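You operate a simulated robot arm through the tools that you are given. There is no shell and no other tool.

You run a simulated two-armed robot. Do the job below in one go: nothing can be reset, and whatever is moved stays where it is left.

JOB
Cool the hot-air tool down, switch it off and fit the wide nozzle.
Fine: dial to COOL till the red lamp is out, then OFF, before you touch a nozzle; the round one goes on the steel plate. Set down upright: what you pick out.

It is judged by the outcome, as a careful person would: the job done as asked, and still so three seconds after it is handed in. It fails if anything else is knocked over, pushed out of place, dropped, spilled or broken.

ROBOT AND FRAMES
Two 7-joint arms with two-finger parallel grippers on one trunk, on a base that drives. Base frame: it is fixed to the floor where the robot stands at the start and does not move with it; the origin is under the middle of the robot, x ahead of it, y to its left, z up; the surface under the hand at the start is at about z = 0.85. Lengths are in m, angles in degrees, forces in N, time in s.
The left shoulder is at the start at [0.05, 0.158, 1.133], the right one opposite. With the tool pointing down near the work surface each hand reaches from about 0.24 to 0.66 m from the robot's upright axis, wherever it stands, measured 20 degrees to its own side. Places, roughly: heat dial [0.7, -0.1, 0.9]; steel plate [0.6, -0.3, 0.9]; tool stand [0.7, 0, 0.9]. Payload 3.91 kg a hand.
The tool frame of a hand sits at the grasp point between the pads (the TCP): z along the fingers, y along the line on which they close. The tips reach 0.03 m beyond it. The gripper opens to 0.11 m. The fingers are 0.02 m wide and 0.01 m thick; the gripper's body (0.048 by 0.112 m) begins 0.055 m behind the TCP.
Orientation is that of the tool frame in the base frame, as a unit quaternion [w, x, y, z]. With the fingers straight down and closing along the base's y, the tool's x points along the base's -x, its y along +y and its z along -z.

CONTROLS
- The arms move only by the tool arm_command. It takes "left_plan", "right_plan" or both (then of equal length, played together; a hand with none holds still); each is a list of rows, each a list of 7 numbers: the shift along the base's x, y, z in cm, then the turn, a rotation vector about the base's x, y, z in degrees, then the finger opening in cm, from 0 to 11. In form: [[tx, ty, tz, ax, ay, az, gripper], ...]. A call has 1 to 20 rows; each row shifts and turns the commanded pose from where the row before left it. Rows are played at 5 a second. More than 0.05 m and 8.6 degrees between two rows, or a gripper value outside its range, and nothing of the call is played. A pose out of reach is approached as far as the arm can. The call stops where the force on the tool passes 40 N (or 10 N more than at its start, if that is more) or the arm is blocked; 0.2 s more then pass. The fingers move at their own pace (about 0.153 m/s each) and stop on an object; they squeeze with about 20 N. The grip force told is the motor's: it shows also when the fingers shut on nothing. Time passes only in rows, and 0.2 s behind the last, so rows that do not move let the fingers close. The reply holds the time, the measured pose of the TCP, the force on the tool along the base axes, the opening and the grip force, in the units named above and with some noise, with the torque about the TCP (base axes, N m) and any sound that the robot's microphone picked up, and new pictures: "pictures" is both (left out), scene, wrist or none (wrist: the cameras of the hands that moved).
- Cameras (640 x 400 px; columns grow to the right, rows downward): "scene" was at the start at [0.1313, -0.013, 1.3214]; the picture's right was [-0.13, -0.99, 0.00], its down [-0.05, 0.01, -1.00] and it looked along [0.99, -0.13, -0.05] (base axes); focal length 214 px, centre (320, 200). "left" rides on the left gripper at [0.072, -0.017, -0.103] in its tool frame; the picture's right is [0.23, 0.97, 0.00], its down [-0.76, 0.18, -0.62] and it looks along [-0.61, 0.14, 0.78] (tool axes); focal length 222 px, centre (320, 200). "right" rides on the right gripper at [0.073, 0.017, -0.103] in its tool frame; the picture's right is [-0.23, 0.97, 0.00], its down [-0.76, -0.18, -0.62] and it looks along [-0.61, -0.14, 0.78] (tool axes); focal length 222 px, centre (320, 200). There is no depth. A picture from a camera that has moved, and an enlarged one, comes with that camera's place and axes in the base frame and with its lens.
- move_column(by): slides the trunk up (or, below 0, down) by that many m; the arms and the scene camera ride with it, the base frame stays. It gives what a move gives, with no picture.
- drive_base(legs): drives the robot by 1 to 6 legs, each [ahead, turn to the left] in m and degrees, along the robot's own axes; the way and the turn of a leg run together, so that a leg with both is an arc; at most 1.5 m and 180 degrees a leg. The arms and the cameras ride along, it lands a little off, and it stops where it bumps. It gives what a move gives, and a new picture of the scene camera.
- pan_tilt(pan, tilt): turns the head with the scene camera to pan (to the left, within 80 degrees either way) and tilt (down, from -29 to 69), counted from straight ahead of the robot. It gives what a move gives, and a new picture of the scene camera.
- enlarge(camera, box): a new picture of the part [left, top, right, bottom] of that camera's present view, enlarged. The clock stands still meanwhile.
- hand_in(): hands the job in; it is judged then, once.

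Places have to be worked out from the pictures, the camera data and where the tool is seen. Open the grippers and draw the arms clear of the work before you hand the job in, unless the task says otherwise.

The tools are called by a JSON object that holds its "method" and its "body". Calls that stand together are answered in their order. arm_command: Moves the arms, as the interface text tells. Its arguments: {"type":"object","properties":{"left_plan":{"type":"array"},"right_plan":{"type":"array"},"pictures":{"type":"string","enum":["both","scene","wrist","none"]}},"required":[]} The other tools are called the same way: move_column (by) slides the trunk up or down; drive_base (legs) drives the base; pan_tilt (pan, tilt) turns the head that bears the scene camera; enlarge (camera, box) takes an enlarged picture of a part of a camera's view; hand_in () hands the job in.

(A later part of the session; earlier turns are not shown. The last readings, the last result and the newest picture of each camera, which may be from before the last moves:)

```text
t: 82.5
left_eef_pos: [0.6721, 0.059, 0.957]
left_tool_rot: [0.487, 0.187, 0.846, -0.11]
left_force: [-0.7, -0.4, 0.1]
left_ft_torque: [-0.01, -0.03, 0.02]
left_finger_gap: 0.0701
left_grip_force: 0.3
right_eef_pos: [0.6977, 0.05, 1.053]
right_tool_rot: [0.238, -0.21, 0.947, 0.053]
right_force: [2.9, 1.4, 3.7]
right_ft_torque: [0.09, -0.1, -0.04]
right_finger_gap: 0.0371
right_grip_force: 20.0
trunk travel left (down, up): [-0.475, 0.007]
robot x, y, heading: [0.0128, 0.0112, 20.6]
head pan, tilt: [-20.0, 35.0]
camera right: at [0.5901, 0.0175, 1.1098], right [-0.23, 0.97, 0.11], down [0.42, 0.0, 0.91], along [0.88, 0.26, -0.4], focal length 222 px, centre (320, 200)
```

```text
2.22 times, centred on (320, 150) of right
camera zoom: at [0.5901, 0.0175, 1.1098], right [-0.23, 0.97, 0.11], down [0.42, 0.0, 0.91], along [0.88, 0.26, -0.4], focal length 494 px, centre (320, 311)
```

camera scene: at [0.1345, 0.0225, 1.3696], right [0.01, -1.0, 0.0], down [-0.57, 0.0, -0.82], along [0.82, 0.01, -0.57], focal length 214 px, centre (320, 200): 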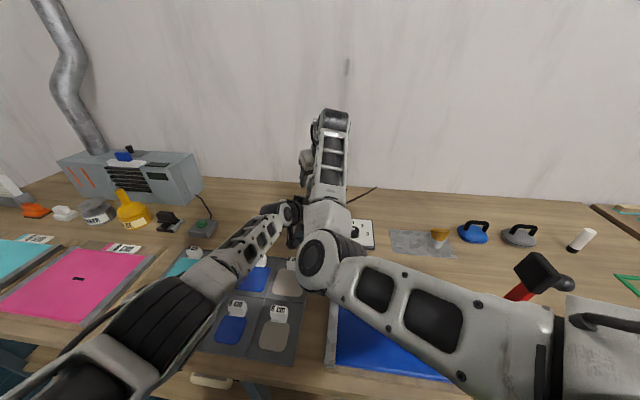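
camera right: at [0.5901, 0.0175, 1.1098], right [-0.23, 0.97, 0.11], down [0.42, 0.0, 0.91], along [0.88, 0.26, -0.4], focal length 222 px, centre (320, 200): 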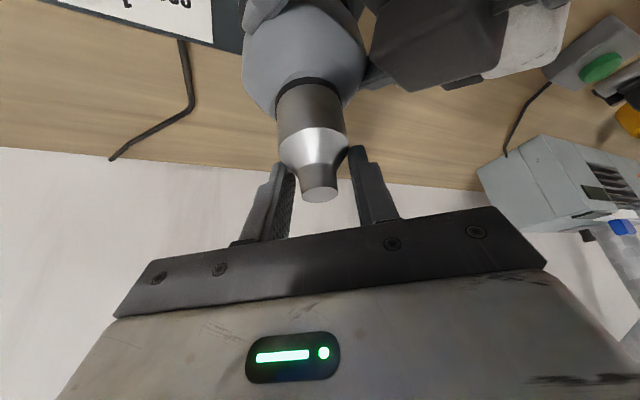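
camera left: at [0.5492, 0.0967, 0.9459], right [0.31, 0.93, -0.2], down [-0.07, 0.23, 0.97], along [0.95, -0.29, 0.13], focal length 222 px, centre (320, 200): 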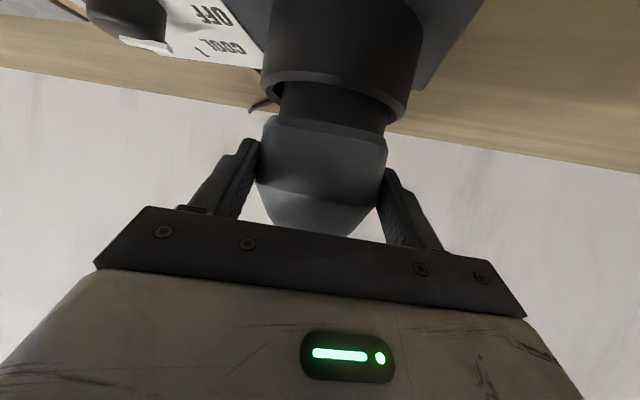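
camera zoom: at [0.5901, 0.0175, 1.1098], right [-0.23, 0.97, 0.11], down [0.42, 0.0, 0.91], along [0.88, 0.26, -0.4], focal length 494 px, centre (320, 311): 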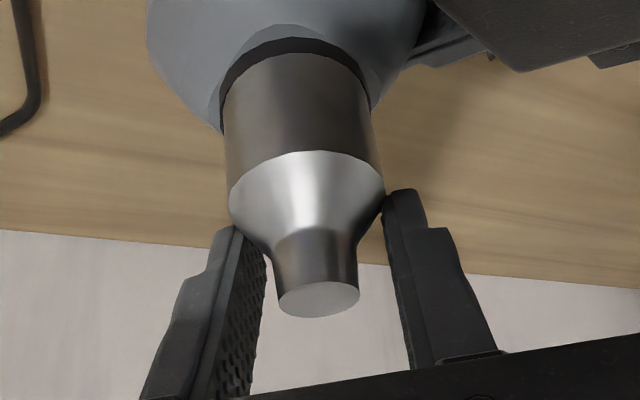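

The right fingers have slipped up onto the cone and the left grip slid off the body's shoulder, so the nozzle is still on. I open the right fingers, back away along them and check how the tool sits.

{"method": "arm_command", "body": {"right_plan": [[0, 0, 0, 0, 0, 0, 7], [0, 0, 0, 0, 0, 0, 7], [-0.85, -0.4, 1.76, 0, 0, 0, 7], [-0.85, -0.4, 1.76, 0, 0, 0, 7], [-0.85, -0.4, 1.76, 0, 0, 0, 7], [0, 0, 0, 0, 0, 0, 7]], "left_plan": [[0, 0, 0, 0, 0, 0, 7], [0, 0, 0, 0, 0, 0, 11], [0, 0, 0, 0, 0, 0, 11], [0, 0, 0, 0, 0, 0, 11], [0, 0, 0, 0, 0, 0, 11], [0, 0, 0, 0, 0, 0, 11]], "pictures": "both"}}

{"method": "enlarge", "body": {"camera": "right", "box": [200, 0, 440, 180]}}

{"method": "enlarge", "body": {"camera": "left", "box": [180, 0, 460, 240]}}

```text
t: 83.9
left_eef_pos: [0.6725, 0.0598, 0.9576]
left_tool_rot: [0.488, 0.186, 0.846, -0.109]
left_force: [0.5, -0.2, -0.3]
left_ft_torque: [-0.02, 0.0, -0.03]
left_finger_gap: 0.1102
left_grip_force: 0.0
right_eef_pos: [0.6726, 0.0365, 1.1033]
right_tool_rot: [0.235, -0.211, 0.947, 0.054]
right_force: [-0.1, -0.2, -0.1]
right_ft_torque: [-0.02, -0.02, 0.0]
right_finger_gap: 0.0702
right_grip_force: 0.1
trunk travel left (down, up): [-0.475, 0.007]
robot x, y, heading: [0.01, 0.009, 20.5]
head pan, tilt: [-20.0, 35.0]
camera scene: at [0.1357, 0.0229, 1.3694], right [0.01, -1.0, 0.0], down [-0.57, 0.0, -0.82], along [0.82, 0.01, -0.57], focal length 214 px, centre (320, 200)
camera right: at [0.5646, 0.0043, 1.1616], right [-0.23, 0.97, 0.11], down [0.42, 0.0, 0.91], along [0.88, 0.26, -0.41], focal length 222 px, centre (320, 200)
camera left: at [0.5502, 0.0973, 0.9456], right [0.31, 0.93, -0.2], down [-0.07, 0.23, 0.97], along [0.95, -0.29, 0.13], focal length 222 px, centre (320, 200)
```

scene: 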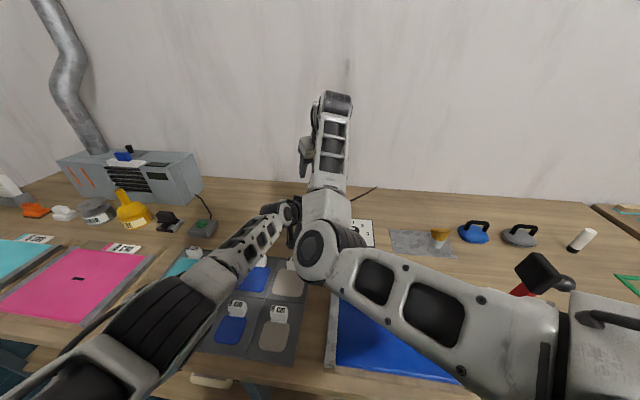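
right: 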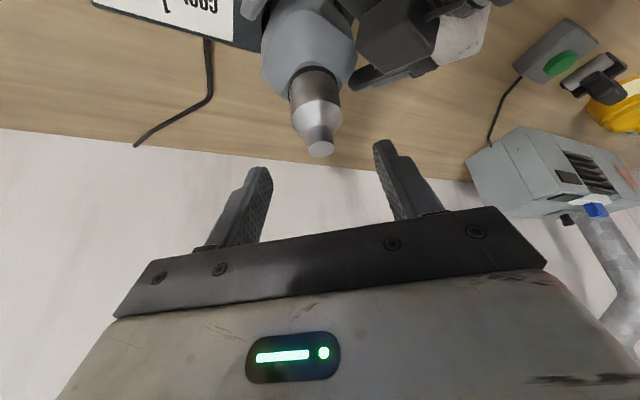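
left: 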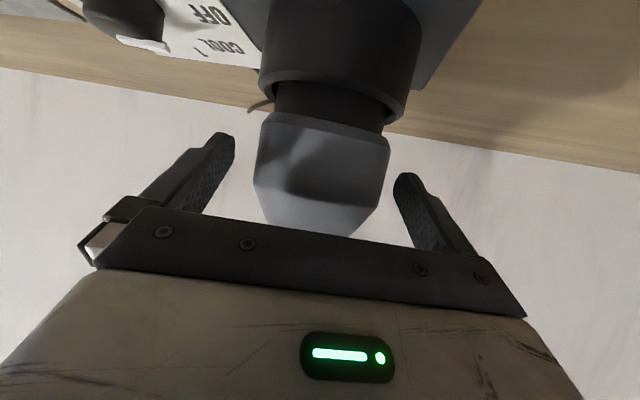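

```text
2.22 times, centred on (320, 90) of right
camera zoom: at [0.5646, 0.0043, 1.1616], right [-0.23, 0.97, 0.11], down [0.42, 0.0, 0.91], along [0.88, 0.26, -0.41], focal length 494 px, centre (320, 444)
```

zoom: 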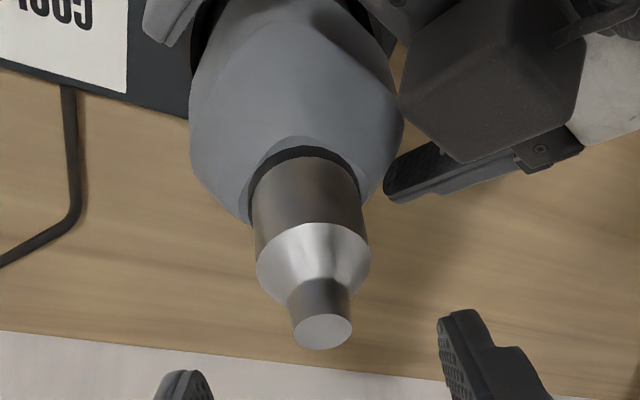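

```text
1.67 times, centred on (320, 120) of left
camera zoom: at [0.5502, 0.0973, 0.9456], right [0.31, 0.93, -0.2], down [-0.07, 0.23, 0.97], along [0.95, -0.29, 0.13], focal length 370 px, centre (320, 333)
```

zoom: 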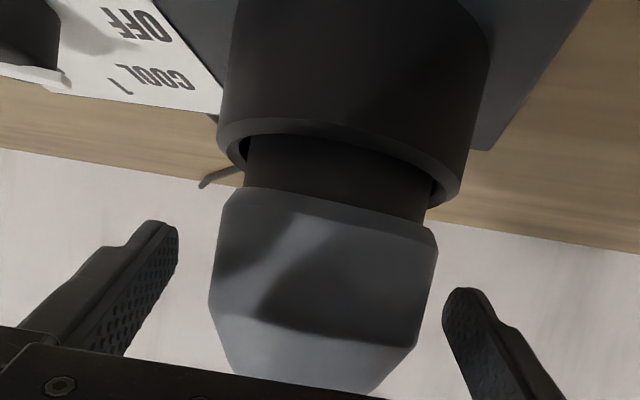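

The tool is seated straight again. The left arm lacked about 2.5 cm because its shoulder is high, so I back both hands off and up, then lower the trunk by 10 cm to give the left arm more reach at the body.

{"method": "arm_command", "body": {"left_plan": [[-1.57, 0.72, 0.99, 0, 0, 0, 11], [-1.57, 0.72, 0.99, 0, 0, 0, 11], [-1.57, 0.72, 0.99, 0, 0, 0, 11], [-1.57, 0.72, 1.2, 0, 0, 0, 11], [-1.57, 0.72, 1.5, 0, 0, 0, 11], [-1.57, 0.72, 2, 0, 0, 0, 11], [0, 0, 3.5, 0, 0, 0, 11], [0, 0, 3.5, 0, 0, 0, 11]], "right_plan": [[-0.85, -0.4, 1.76, 0, 0, 0, 7], [-0.85, -0.4, 1.76, 0, 0, 0, 7], [-0.85, -0.4, 1.76, 0, 0, 0, 7], [-0.85, -0.4, 1.76, 0, 0, 0, 7], [-0.85, -0.4, 1.76, 0, 0, 0, 7], [-0.85, -0.4, 0, 0, 0, 0, 7], [0, 0, 0, 0, 0, 0, 7], [0, 0, 0, 0, 0, 0, 7]], "pictures": "scene"}}

```text
t: 85.7
left_eef_pos: [0.5793, 0.1043, 1.106]
left_tool_rot: [0.488, 0.186, 0.846, -0.108]
left_force: [0.3, -0.2, 1.1]
left_ft_torque: [0.02, -0.03, 0.01]
left_finger_gap: 0.1101
left_grip_force: 0.1
right_eef_pos: [0.6216, 0.0139, 1.1919]
right_tool_rot: [0.235, -0.21, 0.947, 0.053]
right_force: [0.8, 0.5, -0.8]
right_ft_torque: [0.02, -0.01, -0.02]
right_finger_gap: 0.0698
right_grip_force: 0.1
trunk travel left (down, up): [-0.475, 0.007]
robot x, y, heading: [0.0097, 0.0055, 20.7]
head pan, tilt: [-20.0, 35.0]
camera scene: at [0.1355, 0.0227, 1.3694], right [0.01, -1.0, 0.0], down [-0.57, 0.0, -0.82], along [0.82, 0.01, -0.57], focal length 214 px, centre (320, 200)
```

scene: 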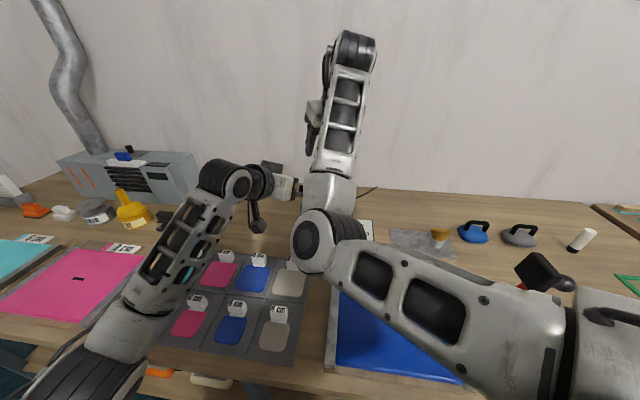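

I lower the trunk by only 6 cm, so the low right elbow stays well above the tray.

{"method": "move_column", "body": {"by": -0.06}}

{"method": "arm_command", "body": {"left_plan": [[0.9, -0.45, -1.0, 0, 0, 0, 11], [0, 0, 0, 0, 0, 0, 11]], "pictures": "both"}}

{"method": "enlarge", "body": {"camera": "left", "box": [180, 0, 460, 240]}}

```text
t: 86.7
left_eef_pos: [0.5776, 0.1034, 1.0446]
left_tool_rot: [0.489, 0.188, 0.845, -0.11]
left_force: [1.2, -0.4, 0.7]
left_ft_torque: [-0.01, 0.02, 0.02]
left_finger_gap: 0.1101
left_grip_force: 0.1
right_eef_pos: [0.6218, 0.0121, 1.132]
right_tool_rot: [0.235, -0.21, 0.947, 0.053]
right_force: [0.1, 0.9, 0.1]
right_ft_torque: [0.02, 0.02, -0.01]
right_finger_gap: 0.07
right_grip_force: 0.0
trunk travel left (down, up): [-0.415, 0.067]
robot x, y, heading: [0.0091, 0.0099, 20.3]
head pan, tilt: [-20.0, 35.0]
```

```text
t: 87.3
left_eef_pos: [0.5871, 0.0983, 1.0341]
left_tool_rot: [0.488, 0.187, 0.846, -0.109]
left_force: [-0.3, 0.6, 0.4]
left_ft_torque: [-0.03, -0.03, 0.01]
left_finger_gap: 0.1102
left_grip_force: 0.0
right_eef_pos: [0.6214, 0.013, 1.1317]
right_tool_rot: [0.235, -0.21, 0.948, 0.053]
right_force: [0.2, 0.1, 0.6]
right_ft_torque: [-0.04, 0.02, 0.0]
right_finger_gap: 0.0701
right_grip_force: 0.0
trunk travel left (down, up): [-0.415, 0.067]
robot x, y, heading: [0.0094, 0.0089, 20.3]
head pan, tilt: [-20.0, 35.0]
camera scene: at [0.1356, 0.0229, 1.3095], right [0.01, -1.0, 0.0], down [-0.57, 0.0, -0.82], along [0.82, 0.01, -0.57], focal length 214 px, centre (320, 200)
camera left: at [0.4651, 0.1364, 1.0223], right [0.31, 0.93, -0.2], down [-0.07, 0.23, 0.97], along [0.95, -0.29, 0.14], focal length 222 px, centre (320, 200)
```

scene: 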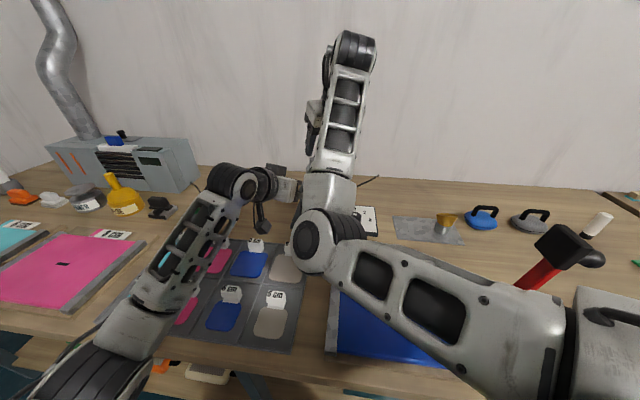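
left: 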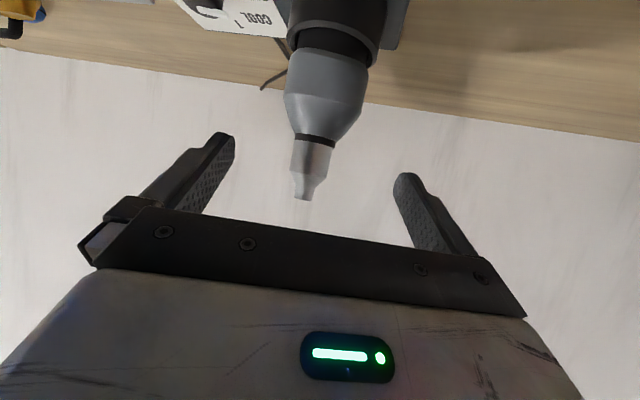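

```text
1.67 times, centred on (320, 120) of left
camera zoom: at [0.4651, 0.1364, 1.0223], right [0.31, 0.93, -0.2], down [-0.07, 0.23, 0.97], along [0.95, -0.29, 0.14], focal length 370 px, centre (320, 333)
```

zoom: 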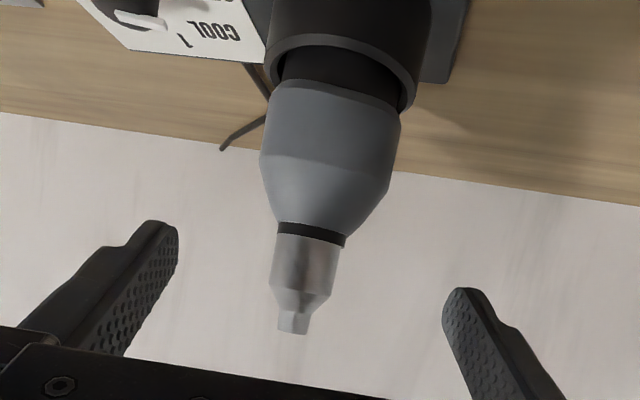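

The standoff is clean. I advance the left hand to the body again, a little lower (z 0.94) on its straight part.

{"method": "arm_command", "body": {"left_plan": [[0, 0, -2.3, 0, 0, 0, 11], [1.7, -0.78, -1.15, 0, 0, 0, 11], [1.7, -0.78, -1.15, 0, 0, 0, 11], [1.7, -0.78, -1.15, 0, 0, 0, 11], [1.7, -0.78, -1.15, 0, 0, 0, 11], [1.7, -0.78, -1.15, 0, 0, 0, 11], [1.7, -0.78, -1.15, 0, 0, 0, 11], [0, 0, 0, 0, 0, 0, 11]], "pictures": "both"}}

{"method": "enlarge", "body": {"camera": "left", "box": [180, 0, 460, 240]}}

{"method": "enlarge", "body": {"camera": "right", "box": [200, 0, 520, 200]}}

```text
t: 89.1
left_eef_pos: [0.6804, 0.0566, 0.9495]
left_tool_rot: [0.489, 0.187, 0.845, -0.109]
left_force: [-0.1, -0.4, 0.0]
left_ft_torque: [0.03, -0.04, 0.03]
left_finger_gap: 0.1099
left_grip_force: 0.1
left hand out of reach, approached as far as the arm can: row 7
right_eef_pos: [0.621, 0.0131, 1.1313]
right_tool_rot: [0.236, -0.211, 0.947, 0.055]
right_force: [0.0, 0.5, 1.3]
right_ft_torque: [0.01, 0.01, -0.01]
right_finger_gap: 0.0699
right_grip_force: 0.3
trunk travel left (down, up): [-0.415, 0.067]
robot x, y, heading: [0.0084, 0.0051, 20.4]
head pan, tilt: [-20.0, 35.0]
camera scene: at [0.1357, 0.0227, 1.3094], right [0.01, -1.0, 0.0], down [-0.57, 0.0, -0.82], along [0.82, 0.01, -0.57], focal length 214 px, centre (320, 200)
camera left: at [0.5579, 0.094, 0.9363], right [0.31, 0.93, -0.2], down [-0.07, 0.23, 0.97], along [0.95, -0.29, 0.14], focal length 222 px, centre (320, 200)
```

scene: 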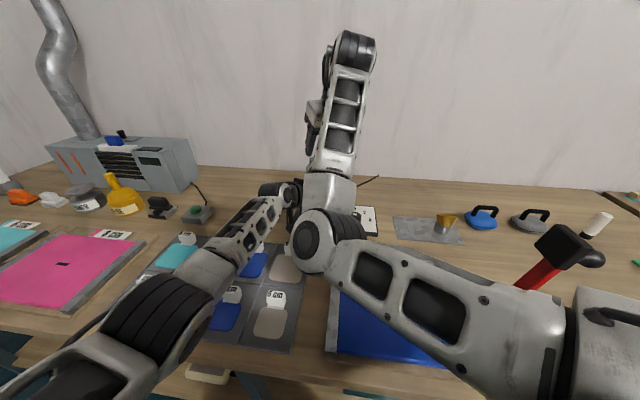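
left: 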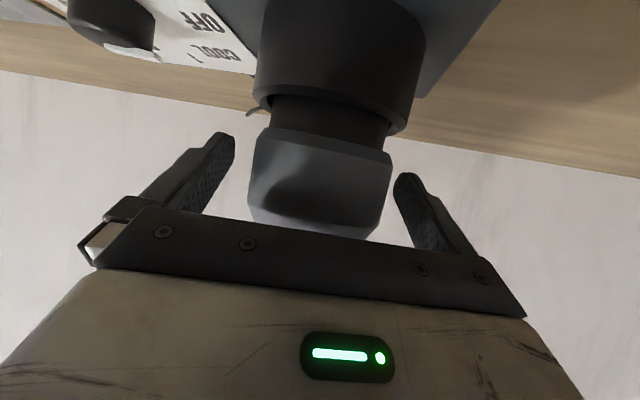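

```text
1.67 times, centred on (320, 120) of left
camera zoom: at [0.5579, 0.094, 0.9363], right [0.31, 0.93, -0.2], down [-0.07, 0.23, 0.97], along [0.95, -0.29, 0.14], focal length 370 px, centre (320, 333)
```

zoom: 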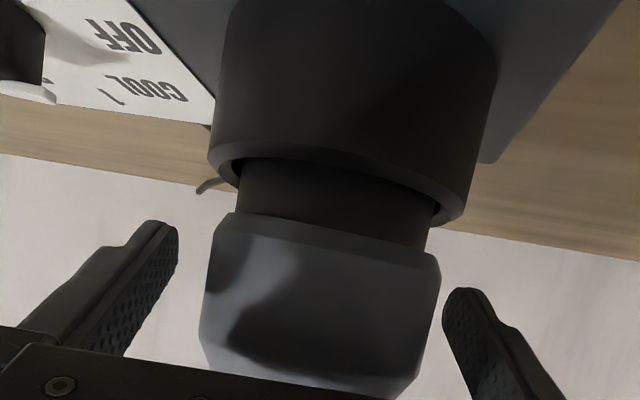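

```text
2.00 times, centred on (360, 100) of right
camera zoom: at [0.5138, -0.0193, 1.1891], right [-0.23, 0.97, 0.11], down [0.42, 0.0, 0.91], along [0.88, 0.26, -0.41], focal length 444 px, centre (240, 400)
```

zoom: 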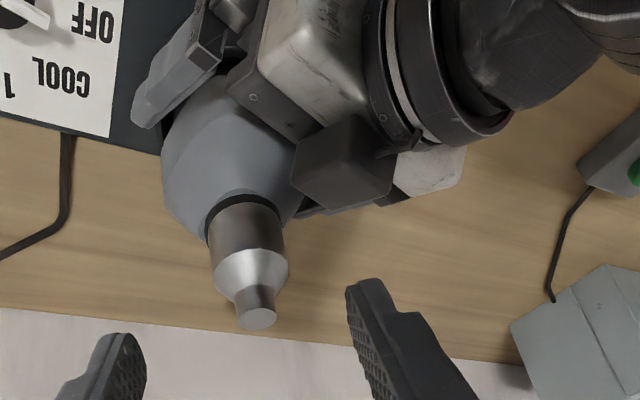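

The body's axis now lies within the finger length (about 2 cm ahead of the TCP, tips at 3 cm). I close the left hand on it.

{"method": "arm_command", "body": {"left_plan": [[0, 0, 0, 0, 0, 0, 9], [0, 0, 0, 0, 0, 0, 6], [0, 0, 0, 0, 0, 0, 6], [0, 0, 0, 0, 0, 0, 6]], "pictures": "both"}}

{"method": "enlarge", "body": {"camera": "right", "box": [200, 0, 520, 200]}}

```text
t: 90.1
left_eef_pos: [0.68, 0.0559, 0.9481]
left_tool_rot: [0.488, 0.187, 0.846, -0.109]
left_force: [-0.1, -1.5, -0.5]
left_ft_torque: [-0.01, -0.14, -0.04]
left_finger_gap: 0.0689
left_grip_force: 19.9
right_eef_pos: [0.6228, 0.0121, 1.1318]
right_tool_rot: [0.235, -0.212, 0.947, 0.054]
right_force: [-0.2, -0.7, -0.3]
right_ft_torque: [-0.02, 0.01, 0.01]
right_finger_gap: 0.07
right_grip_force: 0.0
trunk travel left (down, up): [-0.415, 0.067]
robot x, y, heading: [0.0083, 0.0109, 20.4]
head pan, tilt: [-20.0, 35.0]
camera scene: at [0.1356, 0.0228, 1.3095], right [0.01, -1.0, 0.0], down [-0.57, 0.0, -0.82], along [0.82, 0.01, -0.57], focal length 214 px, centre (320, 200)
camera left: at [0.5577, 0.0942, 0.9362], right [0.31, 0.93, -0.2], down [-0.07, 0.23, 0.97], along [0.95, -0.29, 0.14], focal length 222 px, centre (320, 200)
```

scene: 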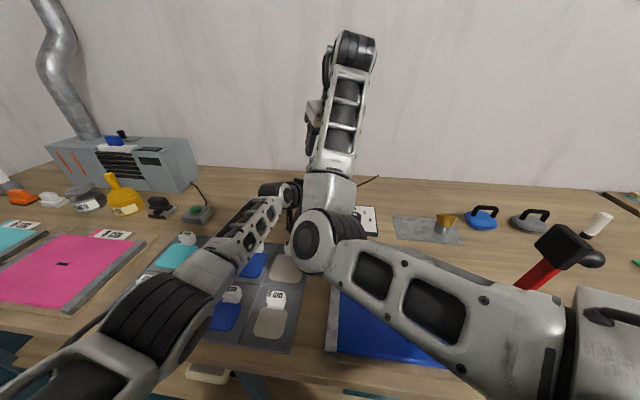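
left: 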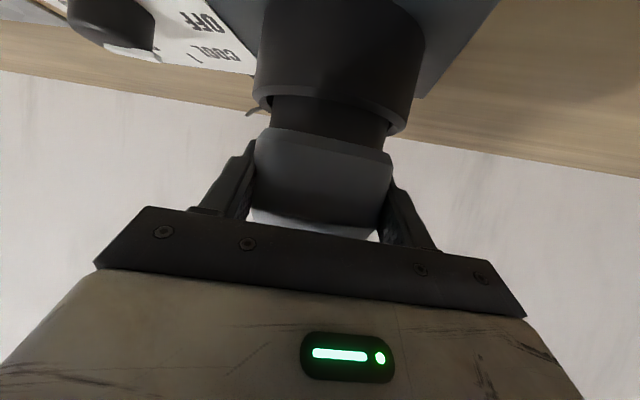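

```text
2.00 times, centred on (360, 100) of right
camera zoom: at [0.5137, -0.0192, 1.1892], right [-0.23, 0.97, 0.11], down [0.42, 0.0, 0.91], along [0.88, 0.26, -0.41], focal length 444 px, centre (240, 400)
```

zoom: 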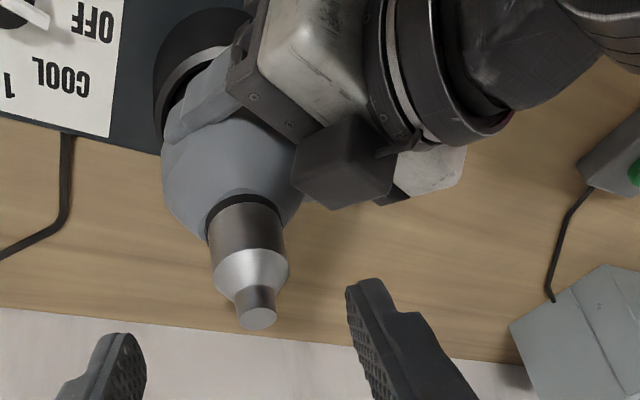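

A firm, balanced grip on the body now. For the tilted right hand I aim so its finger line crosses the nozzle axis at mid-cylinder (TCP at 0.688, 0.044, 1.0275), then close.

{"method": "arm_command", "body": {"right_plan": [[1.12, 0.73, 0.7, 0, 0, 0, 7], [1.07, 0.5, -2.23, 0, 0, 0, 7], [1.07, 0.5, -2.23, 0, 0, 0, 7], [1.07, 0.5, -2.23, 0, 0, 0, 7], [1.07, 0.5, -2.23, 0, 0, 0, 7], [1.07, 0.5, -2.2, 0, 0, 0, 7], [0, 0, 0, 0, 0, 0, 7]], "pictures": "both"}}

{"method": "enlarge", "body": {"camera": "right", "box": [220, 40, 420, 240]}}

```text
t: 91.7
left_eef_pos: [0.6787, 0.0564, 0.948]
left_tool_rot: [0.489, 0.186, 0.845, -0.108]
left_force: [1.7, -1.2, 1.2]
left_ft_torque: [0.02, -0.12, -0.09]
left_finger_gap: 0.069
left_grip_force: 19.7
right_eef_pos: [0.6869, 0.0451, 1.028]
right_tool_rot: [0.236, -0.211, 0.947, 0.054]
right_force: [-0.3, 0.2, -0.4]
right_ft_torque: [0.02, -0.02, -0.01]
right_finger_gap: 0.0698
right_grip_force: 0.1
trunk travel left (down, up): [-0.415, 0.067]
robot x, y, heading: [0.0088, 0.0044, 20.4]
head pan, tilt: [-20.0, 35.0]
camera scene: at [0.1355, 0.0228, 1.3095], right [0.01, -1.0, 0.0], down [-0.57, 0.0, -0.82], along [0.82, 0.01, -0.57], focal length 214 px, centre (320, 200)
camera right: at [0.5784, 0.0125, 1.085], right [-0.23, 0.97, 0.11], down [0.42, 0.0, 0.91], along [0.88, 0.26, -0.41], focal length 222 px, centre (320, 200)
```

scene: 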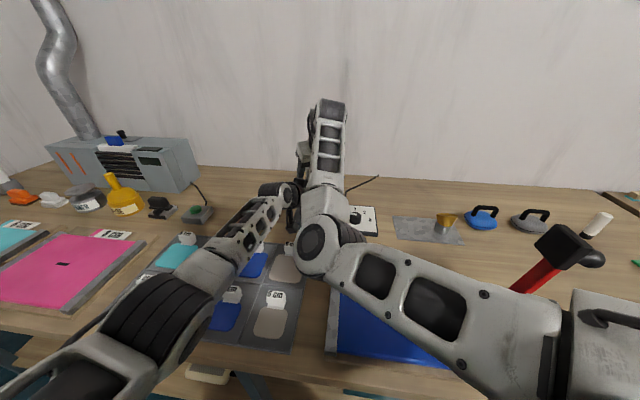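
right: 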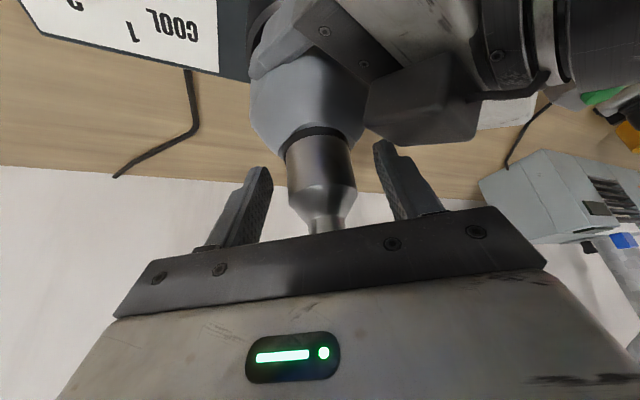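

```text
2.00 times, centred on (320, 140) of right
camera zoom: at [0.5784, 0.0125, 1.085], right [-0.23, 0.97, 0.11], down [0.42, 0.0, 0.91], along [0.88, 0.26, -0.41], focal length 444 px, centre (320, 320)
```

zoom: 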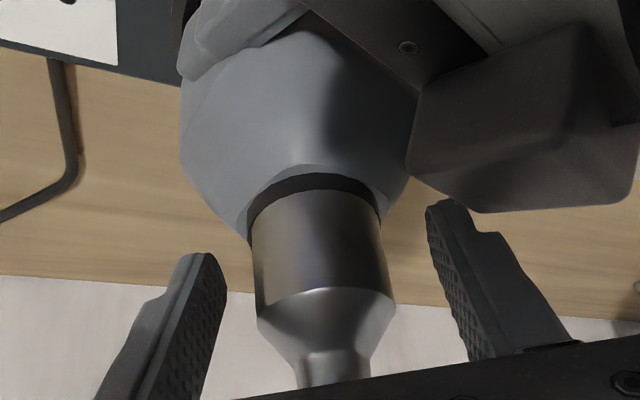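

Aligned; I close the right fingers on the nozzle's cylinder.

{"method": "arm_command", "body": {"right_plan": [[0, 0, 0, 0, 0, 0, 4.8], [0, 0, 0, 0, 0, 0, 3.5], [0, 0, 0, 0, 0, 0, 3.5], [0, 0, 0, 0, 0, 0, 3.5]], "pictures": "wrist"}}

{"method": "enlarge", "body": {"camera": "right", "box": [220, 40, 420, 240]}}

```text
t: 92.7
left_eef_pos: [0.6793, 0.0571, 0.9496]
left_tool_rot: [0.488, 0.187, 0.846, -0.109]
left_force: [-7.3, 2.2, 2.7]
left_ft_torque: [-0.2, -0.3, -0.22]
left_finger_gap: 0.0691
left_grip_force: 19.7
right_eef_pos: [0.6879, 0.0442, 1.0271]
right_tool_rot: [0.236, -0.211, 0.947, 0.053]
right_force: [6.7, -3.4, -0.5]
right_ft_torque: [0.09, -0.09, 0.12]
right_finger_gap: 0.0431
right_grip_force: 19.9
trunk travel left (down, up): [-0.415, 0.067]
robot x, y, heading: [0.0108, 0.0133, 20.5]
head pan, tilt: [-20.0, 35.0]
camera right: at [0.5784, 0.012, 1.0852], right [-0.23, 0.97, 0.11], down [0.42, 0.0, 0.91], along [0.88, 0.25, -0.41], focal length 222 px, centre (320, 200)
```

right: 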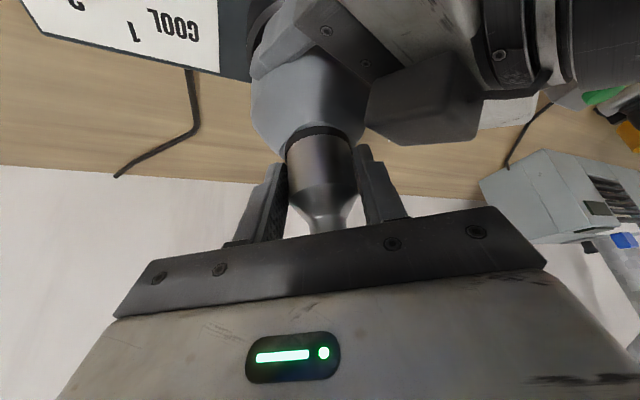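

```text
2.00 times, centred on (320, 140) of right
camera zoom: at [0.5784, 0.012, 1.0852], right [-0.23, 0.97, 0.11], down [0.42, 0.0, 0.91], along [0.88, 0.25, -0.41], focal length 444 px, centre (320, 320)
```

zoom: 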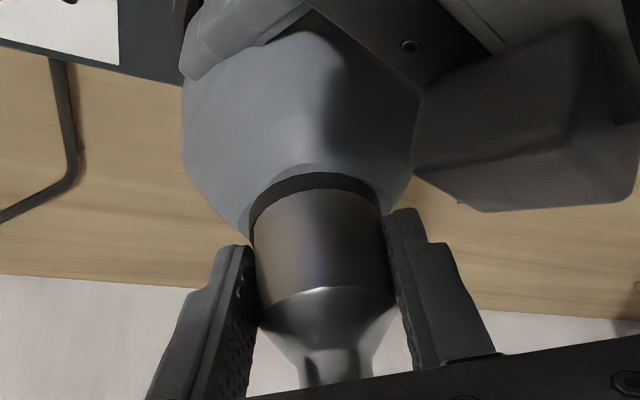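

Gap 4.3 cm with about 20 N and only small side loads. I pull upward in small steps.

{"method": "arm_command", "body": {"right_plan": [[0, 0, 0.25, 0, 0, 0, 3.5], [0, 0, 0.25, 0, 0, 0, 3.5], [0, 0, 0.25, 0, 0, 0, 3.5], [0, 0, 0, 0, 0, 0, 3.5]], "pictures": "wrist"}}

{"method": "enlarge", "body": {"camera": "right", "box": [220, 40, 420, 240]}}

```text
t: 93.7
left_eef_pos: [0.6797, 0.056, 0.9479]
left_tool_rot: [0.488, 0.187, 0.845, -0.109]
left_force: [1.2, 1.7, 2.7]
left_ft_torque: [0.39, -0.08, -0.06]
left_finger_gap: 0.0688
left_grip_force: 19.9
right_eef_pos: [0.6878, 0.0453, 1.0353]
right_tool_rot: [0.236, -0.21, 0.947, 0.054]
right_force: [-0.2, 0.0, -2.0]
right_ft_torque: [0.0, 0.03, 0.0]
right_finger_gap: 0.0412
right_grip_force: 19.8
trunk travel left (down, up): [-0.415, 0.067]
robot x, y, heading: [0.0061, 0.0091, 20.3]
head pan, tilt: [-20.0, 35.0]
camera right: at [0.5787, 0.0128, 1.0927], right [-0.23, 0.97, 0.11], down [0.42, 0.0, 0.91], along [0.88, 0.26, -0.41], focal length 222 px, centre (320, 200)
```

right: 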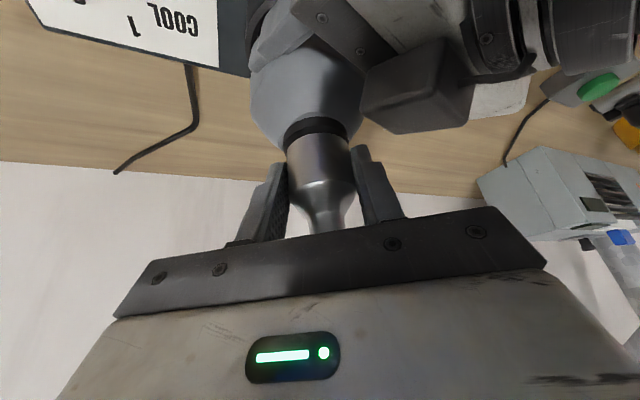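

```text
2.00 times, centred on (320, 140) of right
camera zoom: at [0.5787, 0.0128, 1.0927], right [-0.23, 0.97, 0.11], down [0.42, 0.0, 0.91], along [0.88, 0.26, -0.41], focal length 444 px, centre (320, 320)
```

zoom: 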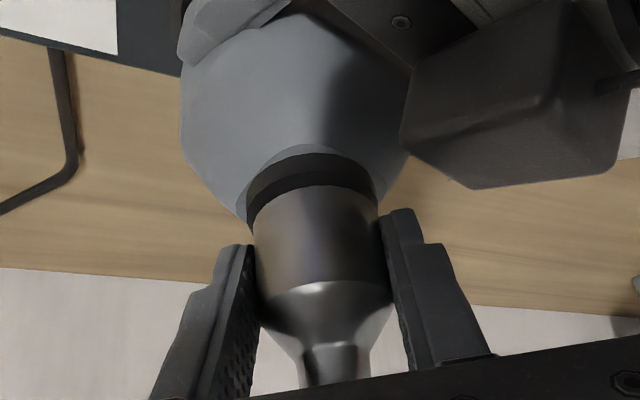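

The nozzle has risen off the collar with only about 2 N, while the body stays in the left hand. I continue carefully in small steps.

{"method": "arm_command", "body": {"right_plan": [[0, 0, 0.25, 0, 0, 0, 3], [0, 0, 0.25, 0, 0, 0, 3], [0, 0, 0.25, 0, 0, 0, 3], [0, 0, 0, 0, 0, 0, 3]], "pictures": "wrist"}}

{"method": "enlarge", "body": {"camera": "right", "box": [220, 40, 420, 240]}}

```text
t: 94.7
left_eef_pos: [0.6797, 0.0577, 0.9472]
left_tool_rot: [0.489, 0.186, 0.845, -0.109]
left_force: [1.8, 1.8, 2.7]
left_ft_torque: [0.45, -0.15, -0.1]
left_finger_gap: 0.0689
left_grip_force: 20.0
right_eef_pos: [0.6876, 0.0452, 1.0431]
right_tool_rot: [0.235, -0.21, 0.948, 0.053]
right_force: [0.3, -0.3, 0.1]
right_ft_torque: [-0.01, 0.02, 0.02]
right_finger_gap: 0.0413
right_grip_force: 19.9
trunk travel left (down, up): [-0.415, 0.067]
robot x, y, heading: [0.0099, 0.0073, 20.2]
head pan, tilt: [-20.0, 35.0]
camera right: at [0.5787, 0.0134, 1.0997], right [-0.23, 0.97, 0.11], down [0.42, 0.0, 0.91], along [0.88, 0.26, -0.41], focal length 222 px, centre (320, 200)
```

right: 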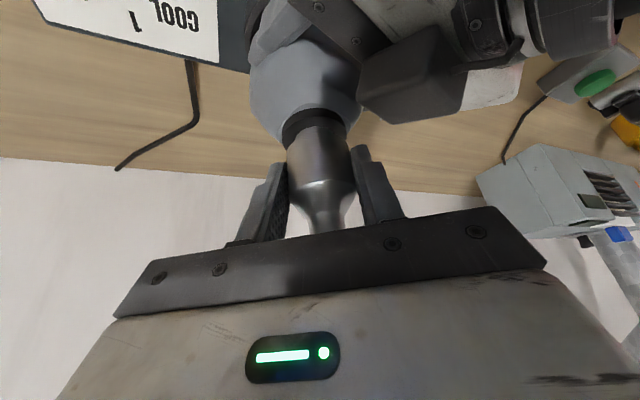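

```text
2.00 times, centred on (320, 140) of right
camera zoom: at [0.5787, 0.0134, 1.0997], right [-0.23, 0.97, 0.11], down [0.42, 0.0, 0.91], along [0.88, 0.26, -0.41], focal length 444 px, centre (320, 320)
```

zoom: 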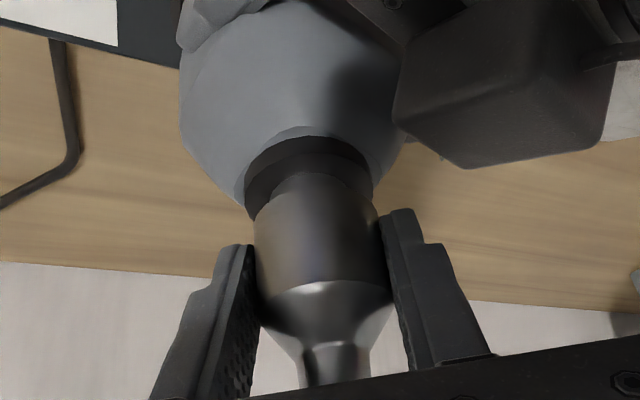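

The nozzle is coming away freely, with the collar now visible below it. I lift it a further 4 cm to clear the outlet.

{"method": "arm_command", "body": {"right_plan": [[0, 0, 0.5, 0, 0, 0, 3], [0, 0, 0.5, 0, 0, 0, 3], [0, 0, 1, 0, 0, 0, 3], [0, 0, 1, 0, 0, 0, 3], [0, 0, 1, 0, 0, 0, 3], [0, 0, 0, 0, 0, 0, 3]], "pictures": "both"}}

{"method": "enlarge", "body": {"camera": "right", "box": [220, 20, 420, 240]}}

{"method": "enlarge", "body": {"camera": "scene", "box": [240, 80, 400, 260]}}

```text
t: 96.1
left_eef_pos: [0.6804, 0.056, 0.948]
left_tool_rot: [0.489, 0.187, 0.845, -0.109]
left_force: [1.9, 1.6, 1.5]
left_ft_torque: [0.53, -0.09, -0.05]
left_finger_gap: 0.069
left_grip_force: 20.6
right_eef_pos: [0.6869, 0.0454, 1.0825]
right_tool_rot: [0.235, -0.211, 0.947, 0.054]
right_force: [0.0, 0.0, -1.2]
right_ft_torque: [-0.01, 0.02, -0.02]
right_finger_gap: 0.0412
right_grip_force: 19.7
trunk travel left (down, up): [-0.415, 0.067]
robot x, y, heading: [0.0084, 0.009, 20.2]
head pan, tilt: [-20.0, 35.0]
camera scene: at [0.1355, 0.023, 1.3095], right [0.01, -1.0, 0.0], down [-0.57, 0.0, -0.82], along [0.82, 0.01, -0.57], focal length 214 px, centre (320, 200)
camera right: at [0.5784, 0.0129, 1.14], right [-0.23, 0.97, 0.11], down [0.42, 0.0, 0.91], along [0.88, 0.26, -0.41], focal length 222 px, centre (320, 200)
```

scene: 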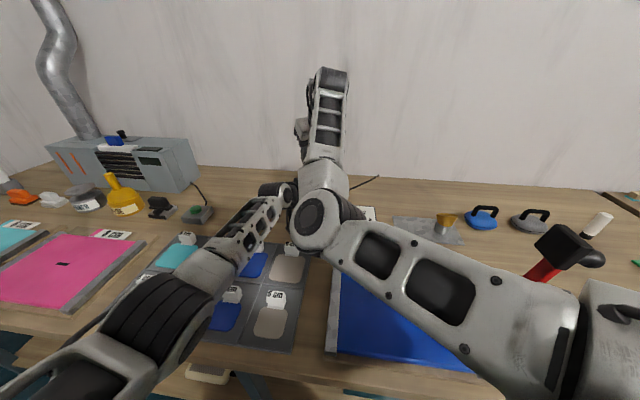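
right: 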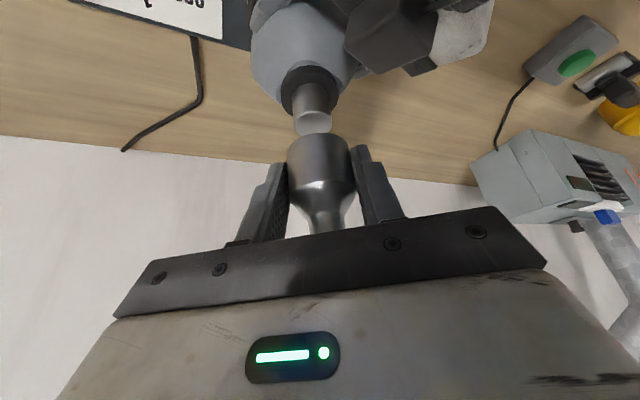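

```text
1.82 times, centred on (320, 130) of right
camera zoom: at [0.5784, 0.0129, 1.14], right [-0.23, 0.97, 0.11], down [0.42, 0.0, 0.91], along [0.88, 0.26, -0.41], focal length 404 px, centre (320, 327)
```

zoom: 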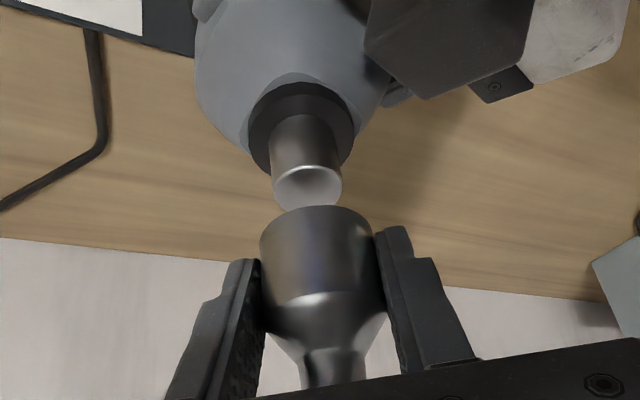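

```text
2.22 times, centred on (320, 170) of scene
camera zoom: at [0.1355, 0.023, 1.3095], right [0.01, -1.0, 0.0], down [-0.57, 0.0, -0.82], along [0.82, 0.01, -0.57], focal length 477 px, centre (320, 267)
```

zoom: 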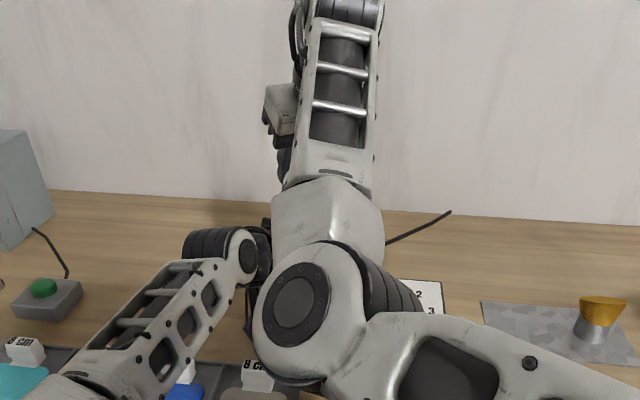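

The round nozzle is off and the metal outlet (top near z 1.024 at 0.697, 0.049) is bare. Keeping the left hold, I lift the nozzle further and carry it toward the left part of the plate, watching the arm.

{"method": "arm_command", "body": {"right_plan": [[0, 0, 2, 0, 0, 0, 3], [0, 0, 2, 0, 0, 0, 3], [-0.4, -2, 1, 0, 0, 0, 3], [-0.8, -3.5, 0, 0, 0, 0, 3], [-0.9, -4, 0, 0, 0, 0, 3], [-0.9, -4, 0, 0, 0, 0, 3], [-0.9, -4, 0, 0, 0, 0, 3], [0, 0, 0, 0, 0, 0, 3]], "pictures": "both"}}

```text
t: 97.9
left_eef_pos: [0.6797, 0.0569, 0.9488]
left_tool_rot: [0.489, 0.187, 0.845, -0.109]
left_force: [0.7, 1.6, 2.0]
left_ft_torque: [0.46, 0.03, -0.02]
left_finger_gap: 0.0688
left_grip_force: 20.4
right_eef_pos: [0.6501, -0.1287, 1.1326]
right_tool_rot: [0.234, -0.21, 0.948, 0.053]
right_force: [0.7, 0.7, -0.8]
right_ft_torque: [-0.04, -0.01, 0.0]
right_finger_gap: 0.0412
right_grip_force: 19.7
trunk travel left (down, up): [-0.415, 0.067]
robot x, y, heading: [0.0082, 0.0118, 20.4]
head pan, tilt: [-20.0, 35.0]
camera scene: at [0.1355, 0.023, 1.3095], right [0.01, -1.0, 0.0], down [-0.57, 0.0, -0.82], along [0.82, 0.01, -0.57], focal length 214 px, centre (320, 200)
camera right: at [0.541, -0.1606, 1.1896], right [-0.23, 0.97, 0.11], down [0.42, 0.0, 0.91], along [0.88, 0.26, -0.41], focal length 222 px, centre (320, 200)
```

scene: 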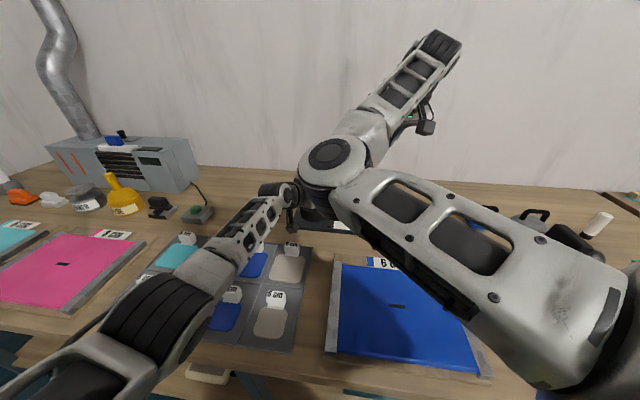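
right: 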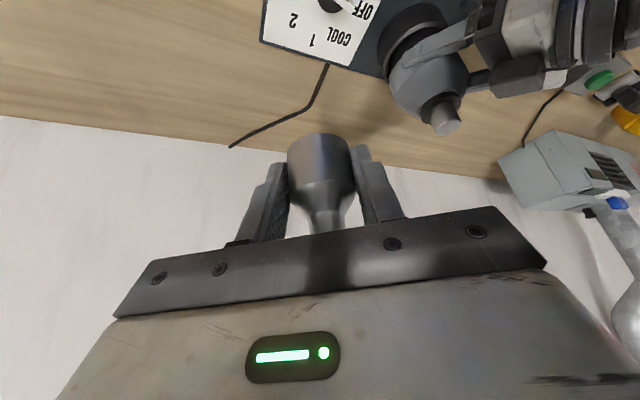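

The nozzle is held firmly. I continue to above the left part of the plate, then lower part of the way and look.

{"method": "arm_command", "body": {"right_plan": [[-0.82, -3.86, 0, 0, 0, 0, 3], [-0.82, -3.86, 0, 0, 0, 0, 3], [-0.82, -3.86, 0, 0, 0, 0, 3], [0, 0, -3, 0, 0, 0, 3], [0, 0, -4, 0, 0, 0, 3], [0, 0, -4, 0, 0, 0, 3], [0, 0, -4, 0, 0, 0, 3], [0, 0, 0, 0, 0, 0, 3]], "pictures": "both"}}

{"method": "enlarge", "body": {"camera": "scene", "box": [360, 150, 560, 290]}}

```text
t: 99.7
left_eef_pos: [0.68, 0.0565, 0.9484]
left_tool_rot: [0.488, 0.187, 0.846, -0.108]
left_force: [0.1, 0.5, 2.1]
left_ft_torque: [0.33, 0.11, 0.02]
left_finger_gap: 0.0689
left_grip_force: 19.8
right_eef_pos: [0.621, -0.2467, 0.9805]
right_tool_rot: [0.237, -0.21, 0.947, 0.054]
right_force: [-0.3, -0.1, -1.0]
right_ft_torque: [-0.01, 0.01, -0.06]
right_finger_gap: 0.041
right_grip_force: 19.7
trunk travel left (down, up): [-0.415, 0.067]
robot x, y, heading: [0.0082, 0.0126, 20.6]
head pan, tilt: [-20.0, 35.0]
camera scene: at [0.1354, 0.0228, 1.3095], right [0.01, -1.0, 0.0], down [-0.57, 0.0, -0.82], along [0.82, 0.01, -0.57], focal length 214 px, centre (320, 200)
camera right: at [0.5126, -0.2784, 1.0387], right [-0.23, 0.97, 0.11], down [0.42, 0.0, 0.91], along [0.88, 0.26, -0.41], focal length 222 px, centre (320, 200)
```

scene: 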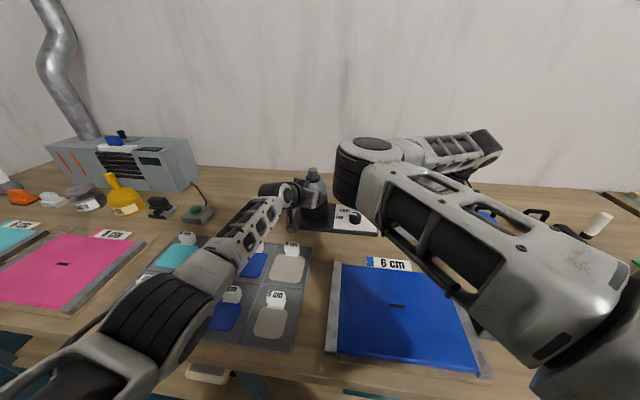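
right: 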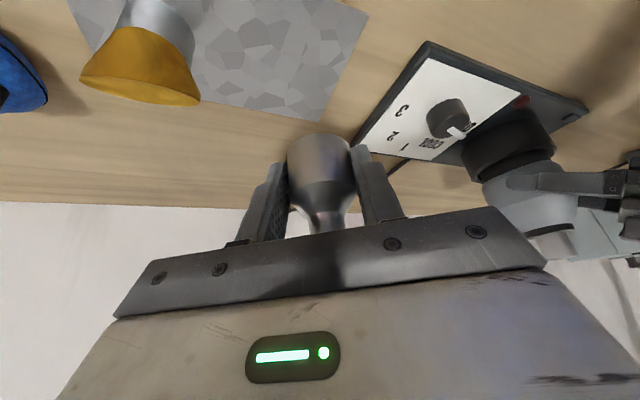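

```text
2.86 times, centred on (460, 220) of scene
camera zoom: at [0.1354, 0.0228, 1.3095], right [0.01, -1.0, 0.0], down [-0.57, 0.0, -0.82], along [0.82, 0.01, -0.57], focal length 613 px, centre (-80, 143)
```

zoom: 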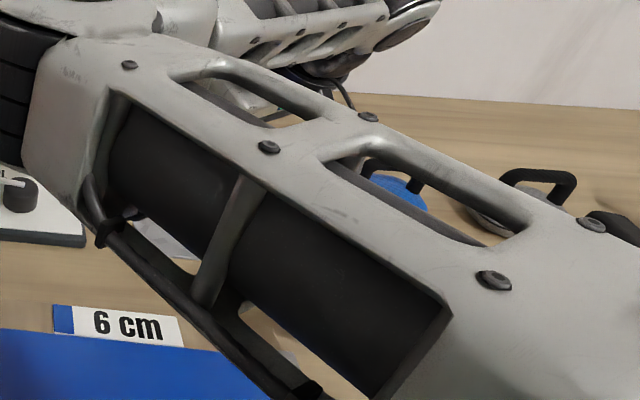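

The wrist view places the plate's left edge near y -0.206 and the wide nozzle at (0.62, -0.345) with its flare spread along y. The round nozzle is over the plate at about (0.63, -0.242), so I lower it to just above the plate.

{"method": "arm_command", "body": {"right_plan": [[0, 0, -3, 0, 0, 0, 3], [0, 0, -3, 0, 0, 0, 3], [0, 0, -1.5, 0, 0, 0, 3], [0, 0, -0.8, 0, 0, 0, 3], [0, 0, 0, 0, 0, 0, 3]], "pictures": "wrist"}}

{"method": "enlarge", "body": {"camera": "right", "box": [180, 20, 440, 240]}}

```text
t: 100.9
left_eef_pos: [0.68, 0.0558, 0.9475]
left_tool_rot: [0.488, 0.187, 0.846, -0.109]
left_force: [-2.6, -0.5, 1.1]
left_ft_torque: [0.24, 0.18, 0.04]
left_finger_gap: 0.0688
left_grip_force: 19.8
right_eef_pos: [0.6239, -0.2448, 0.899]
right_tool_rot: [0.235, -0.211, 0.947, 0.054]
right_force: [-0.5, 0.4, -0.7]
right_ft_torque: [0.0, -0.01, -0.03]
right_finger_gap: 0.0409
right_grip_force: 19.9
trunk travel left (down, up): [-0.415, 0.067]
robot x, y, heading: [0.0074, 0.0111, 20.3]
head pan, tilt: [-20.0, 35.0]
camera right: at [0.5147, -0.2771, 0.9565], right [-0.23, 0.97, 0.11], down [0.42, 0.0, 0.91], along [0.88, 0.26, -0.41], focal length 222 px, centre (320, 200)
```

right: 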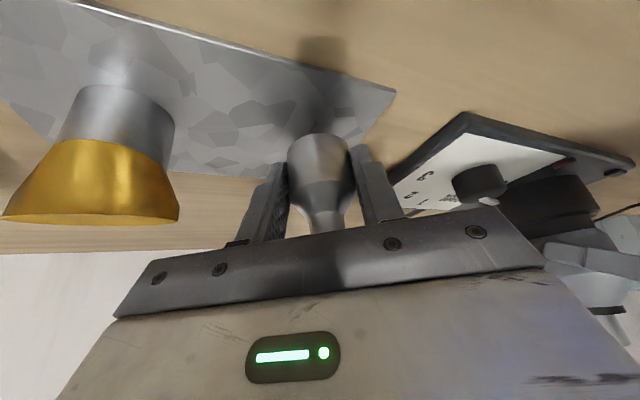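

```text
1.82 times, centred on (310, 130) of right
camera zoom: at [0.5147, -0.2771, 0.9565], right [-0.23, 0.97, 0.11], down [0.42, 0.0, 0.91], along [0.88, 0.26, -0.41], focal length 404 px, centre (338, 327)
```

zoom: 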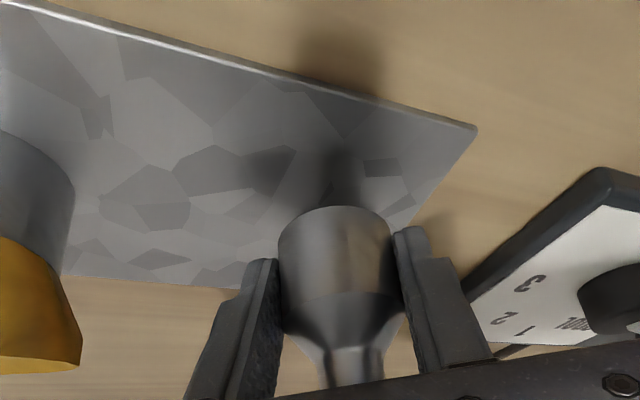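

The nozzle hovers about 1 cm over the plate, inside its edges. I lower the rest in small steps and watch the force.

{"method": "arm_command", "body": {"right_plan": [[0, 0, -0.5, 0, 0, 0, 3], [0, 0, -0.3, 0, 0, 0, 3], [0, 0, -0.15, 0, 0, 0, 3], [0, 0, 0, 0, 0, 0, 3]], "pictures": "wrist"}}

{"method": "enlarge", "body": {"camera": "right", "box": [180, 20, 440, 240]}}

```text
t: 101.9
left_eef_pos: [0.6792, 0.0559, 0.9486]
left_tool_rot: [0.488, 0.186, 0.846, -0.109]
left_force: [-0.8, -0.7, 0.5]
left_ft_torque: [0.18, 0.2, 0.0]
left_finger_gap: 0.069
left_grip_force: 20.2
right_eef_pos: [0.6242, -0.2444, 0.89]
right_tool_rot: [0.236, -0.211, 0.947, 0.054]
right_force: [-0.6, 0.3, -0.9]
right_ft_torque: [-0.01, 0.02, 0.01]
right_finger_gap: 0.0411
right_grip_force: 19.6
trunk travel left (down, up): [-0.415, 0.067]
robot x, y, heading: [0.0115, 0.0075, 20.4]
head pan, tilt: [-20.0, 35.0]
camera right: at [0.5148, -0.277, 0.9467], right [-0.23, 0.97, 0.11], down [0.42, 0.0, 0.91], along [0.88, 0.26, -0.41], focal length 222 px, centre (320, 200)
```

right: 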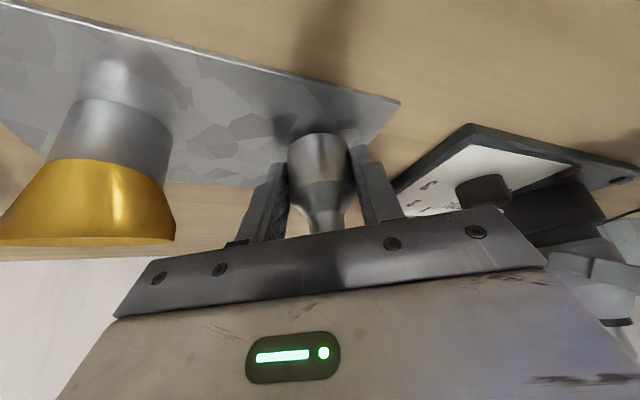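

```text
1.82 times, centred on (310, 130) of right
camera zoom: at [0.5148, -0.277, 0.9467], right [-0.23, 0.97, 0.11], down [0.42, 0.0, 0.91], along [0.88, 0.26, -0.41], focal length 404 px, centre (338, 327)
```

zoom: 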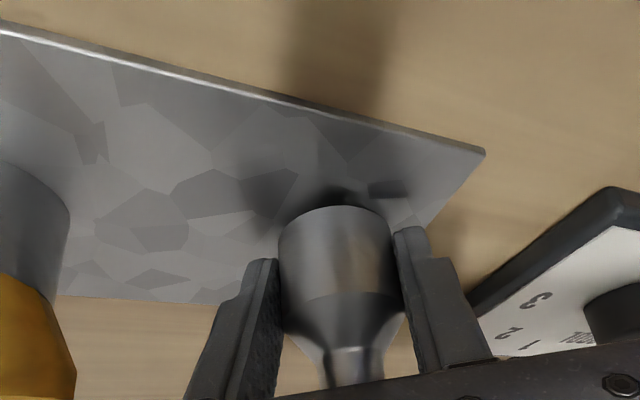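

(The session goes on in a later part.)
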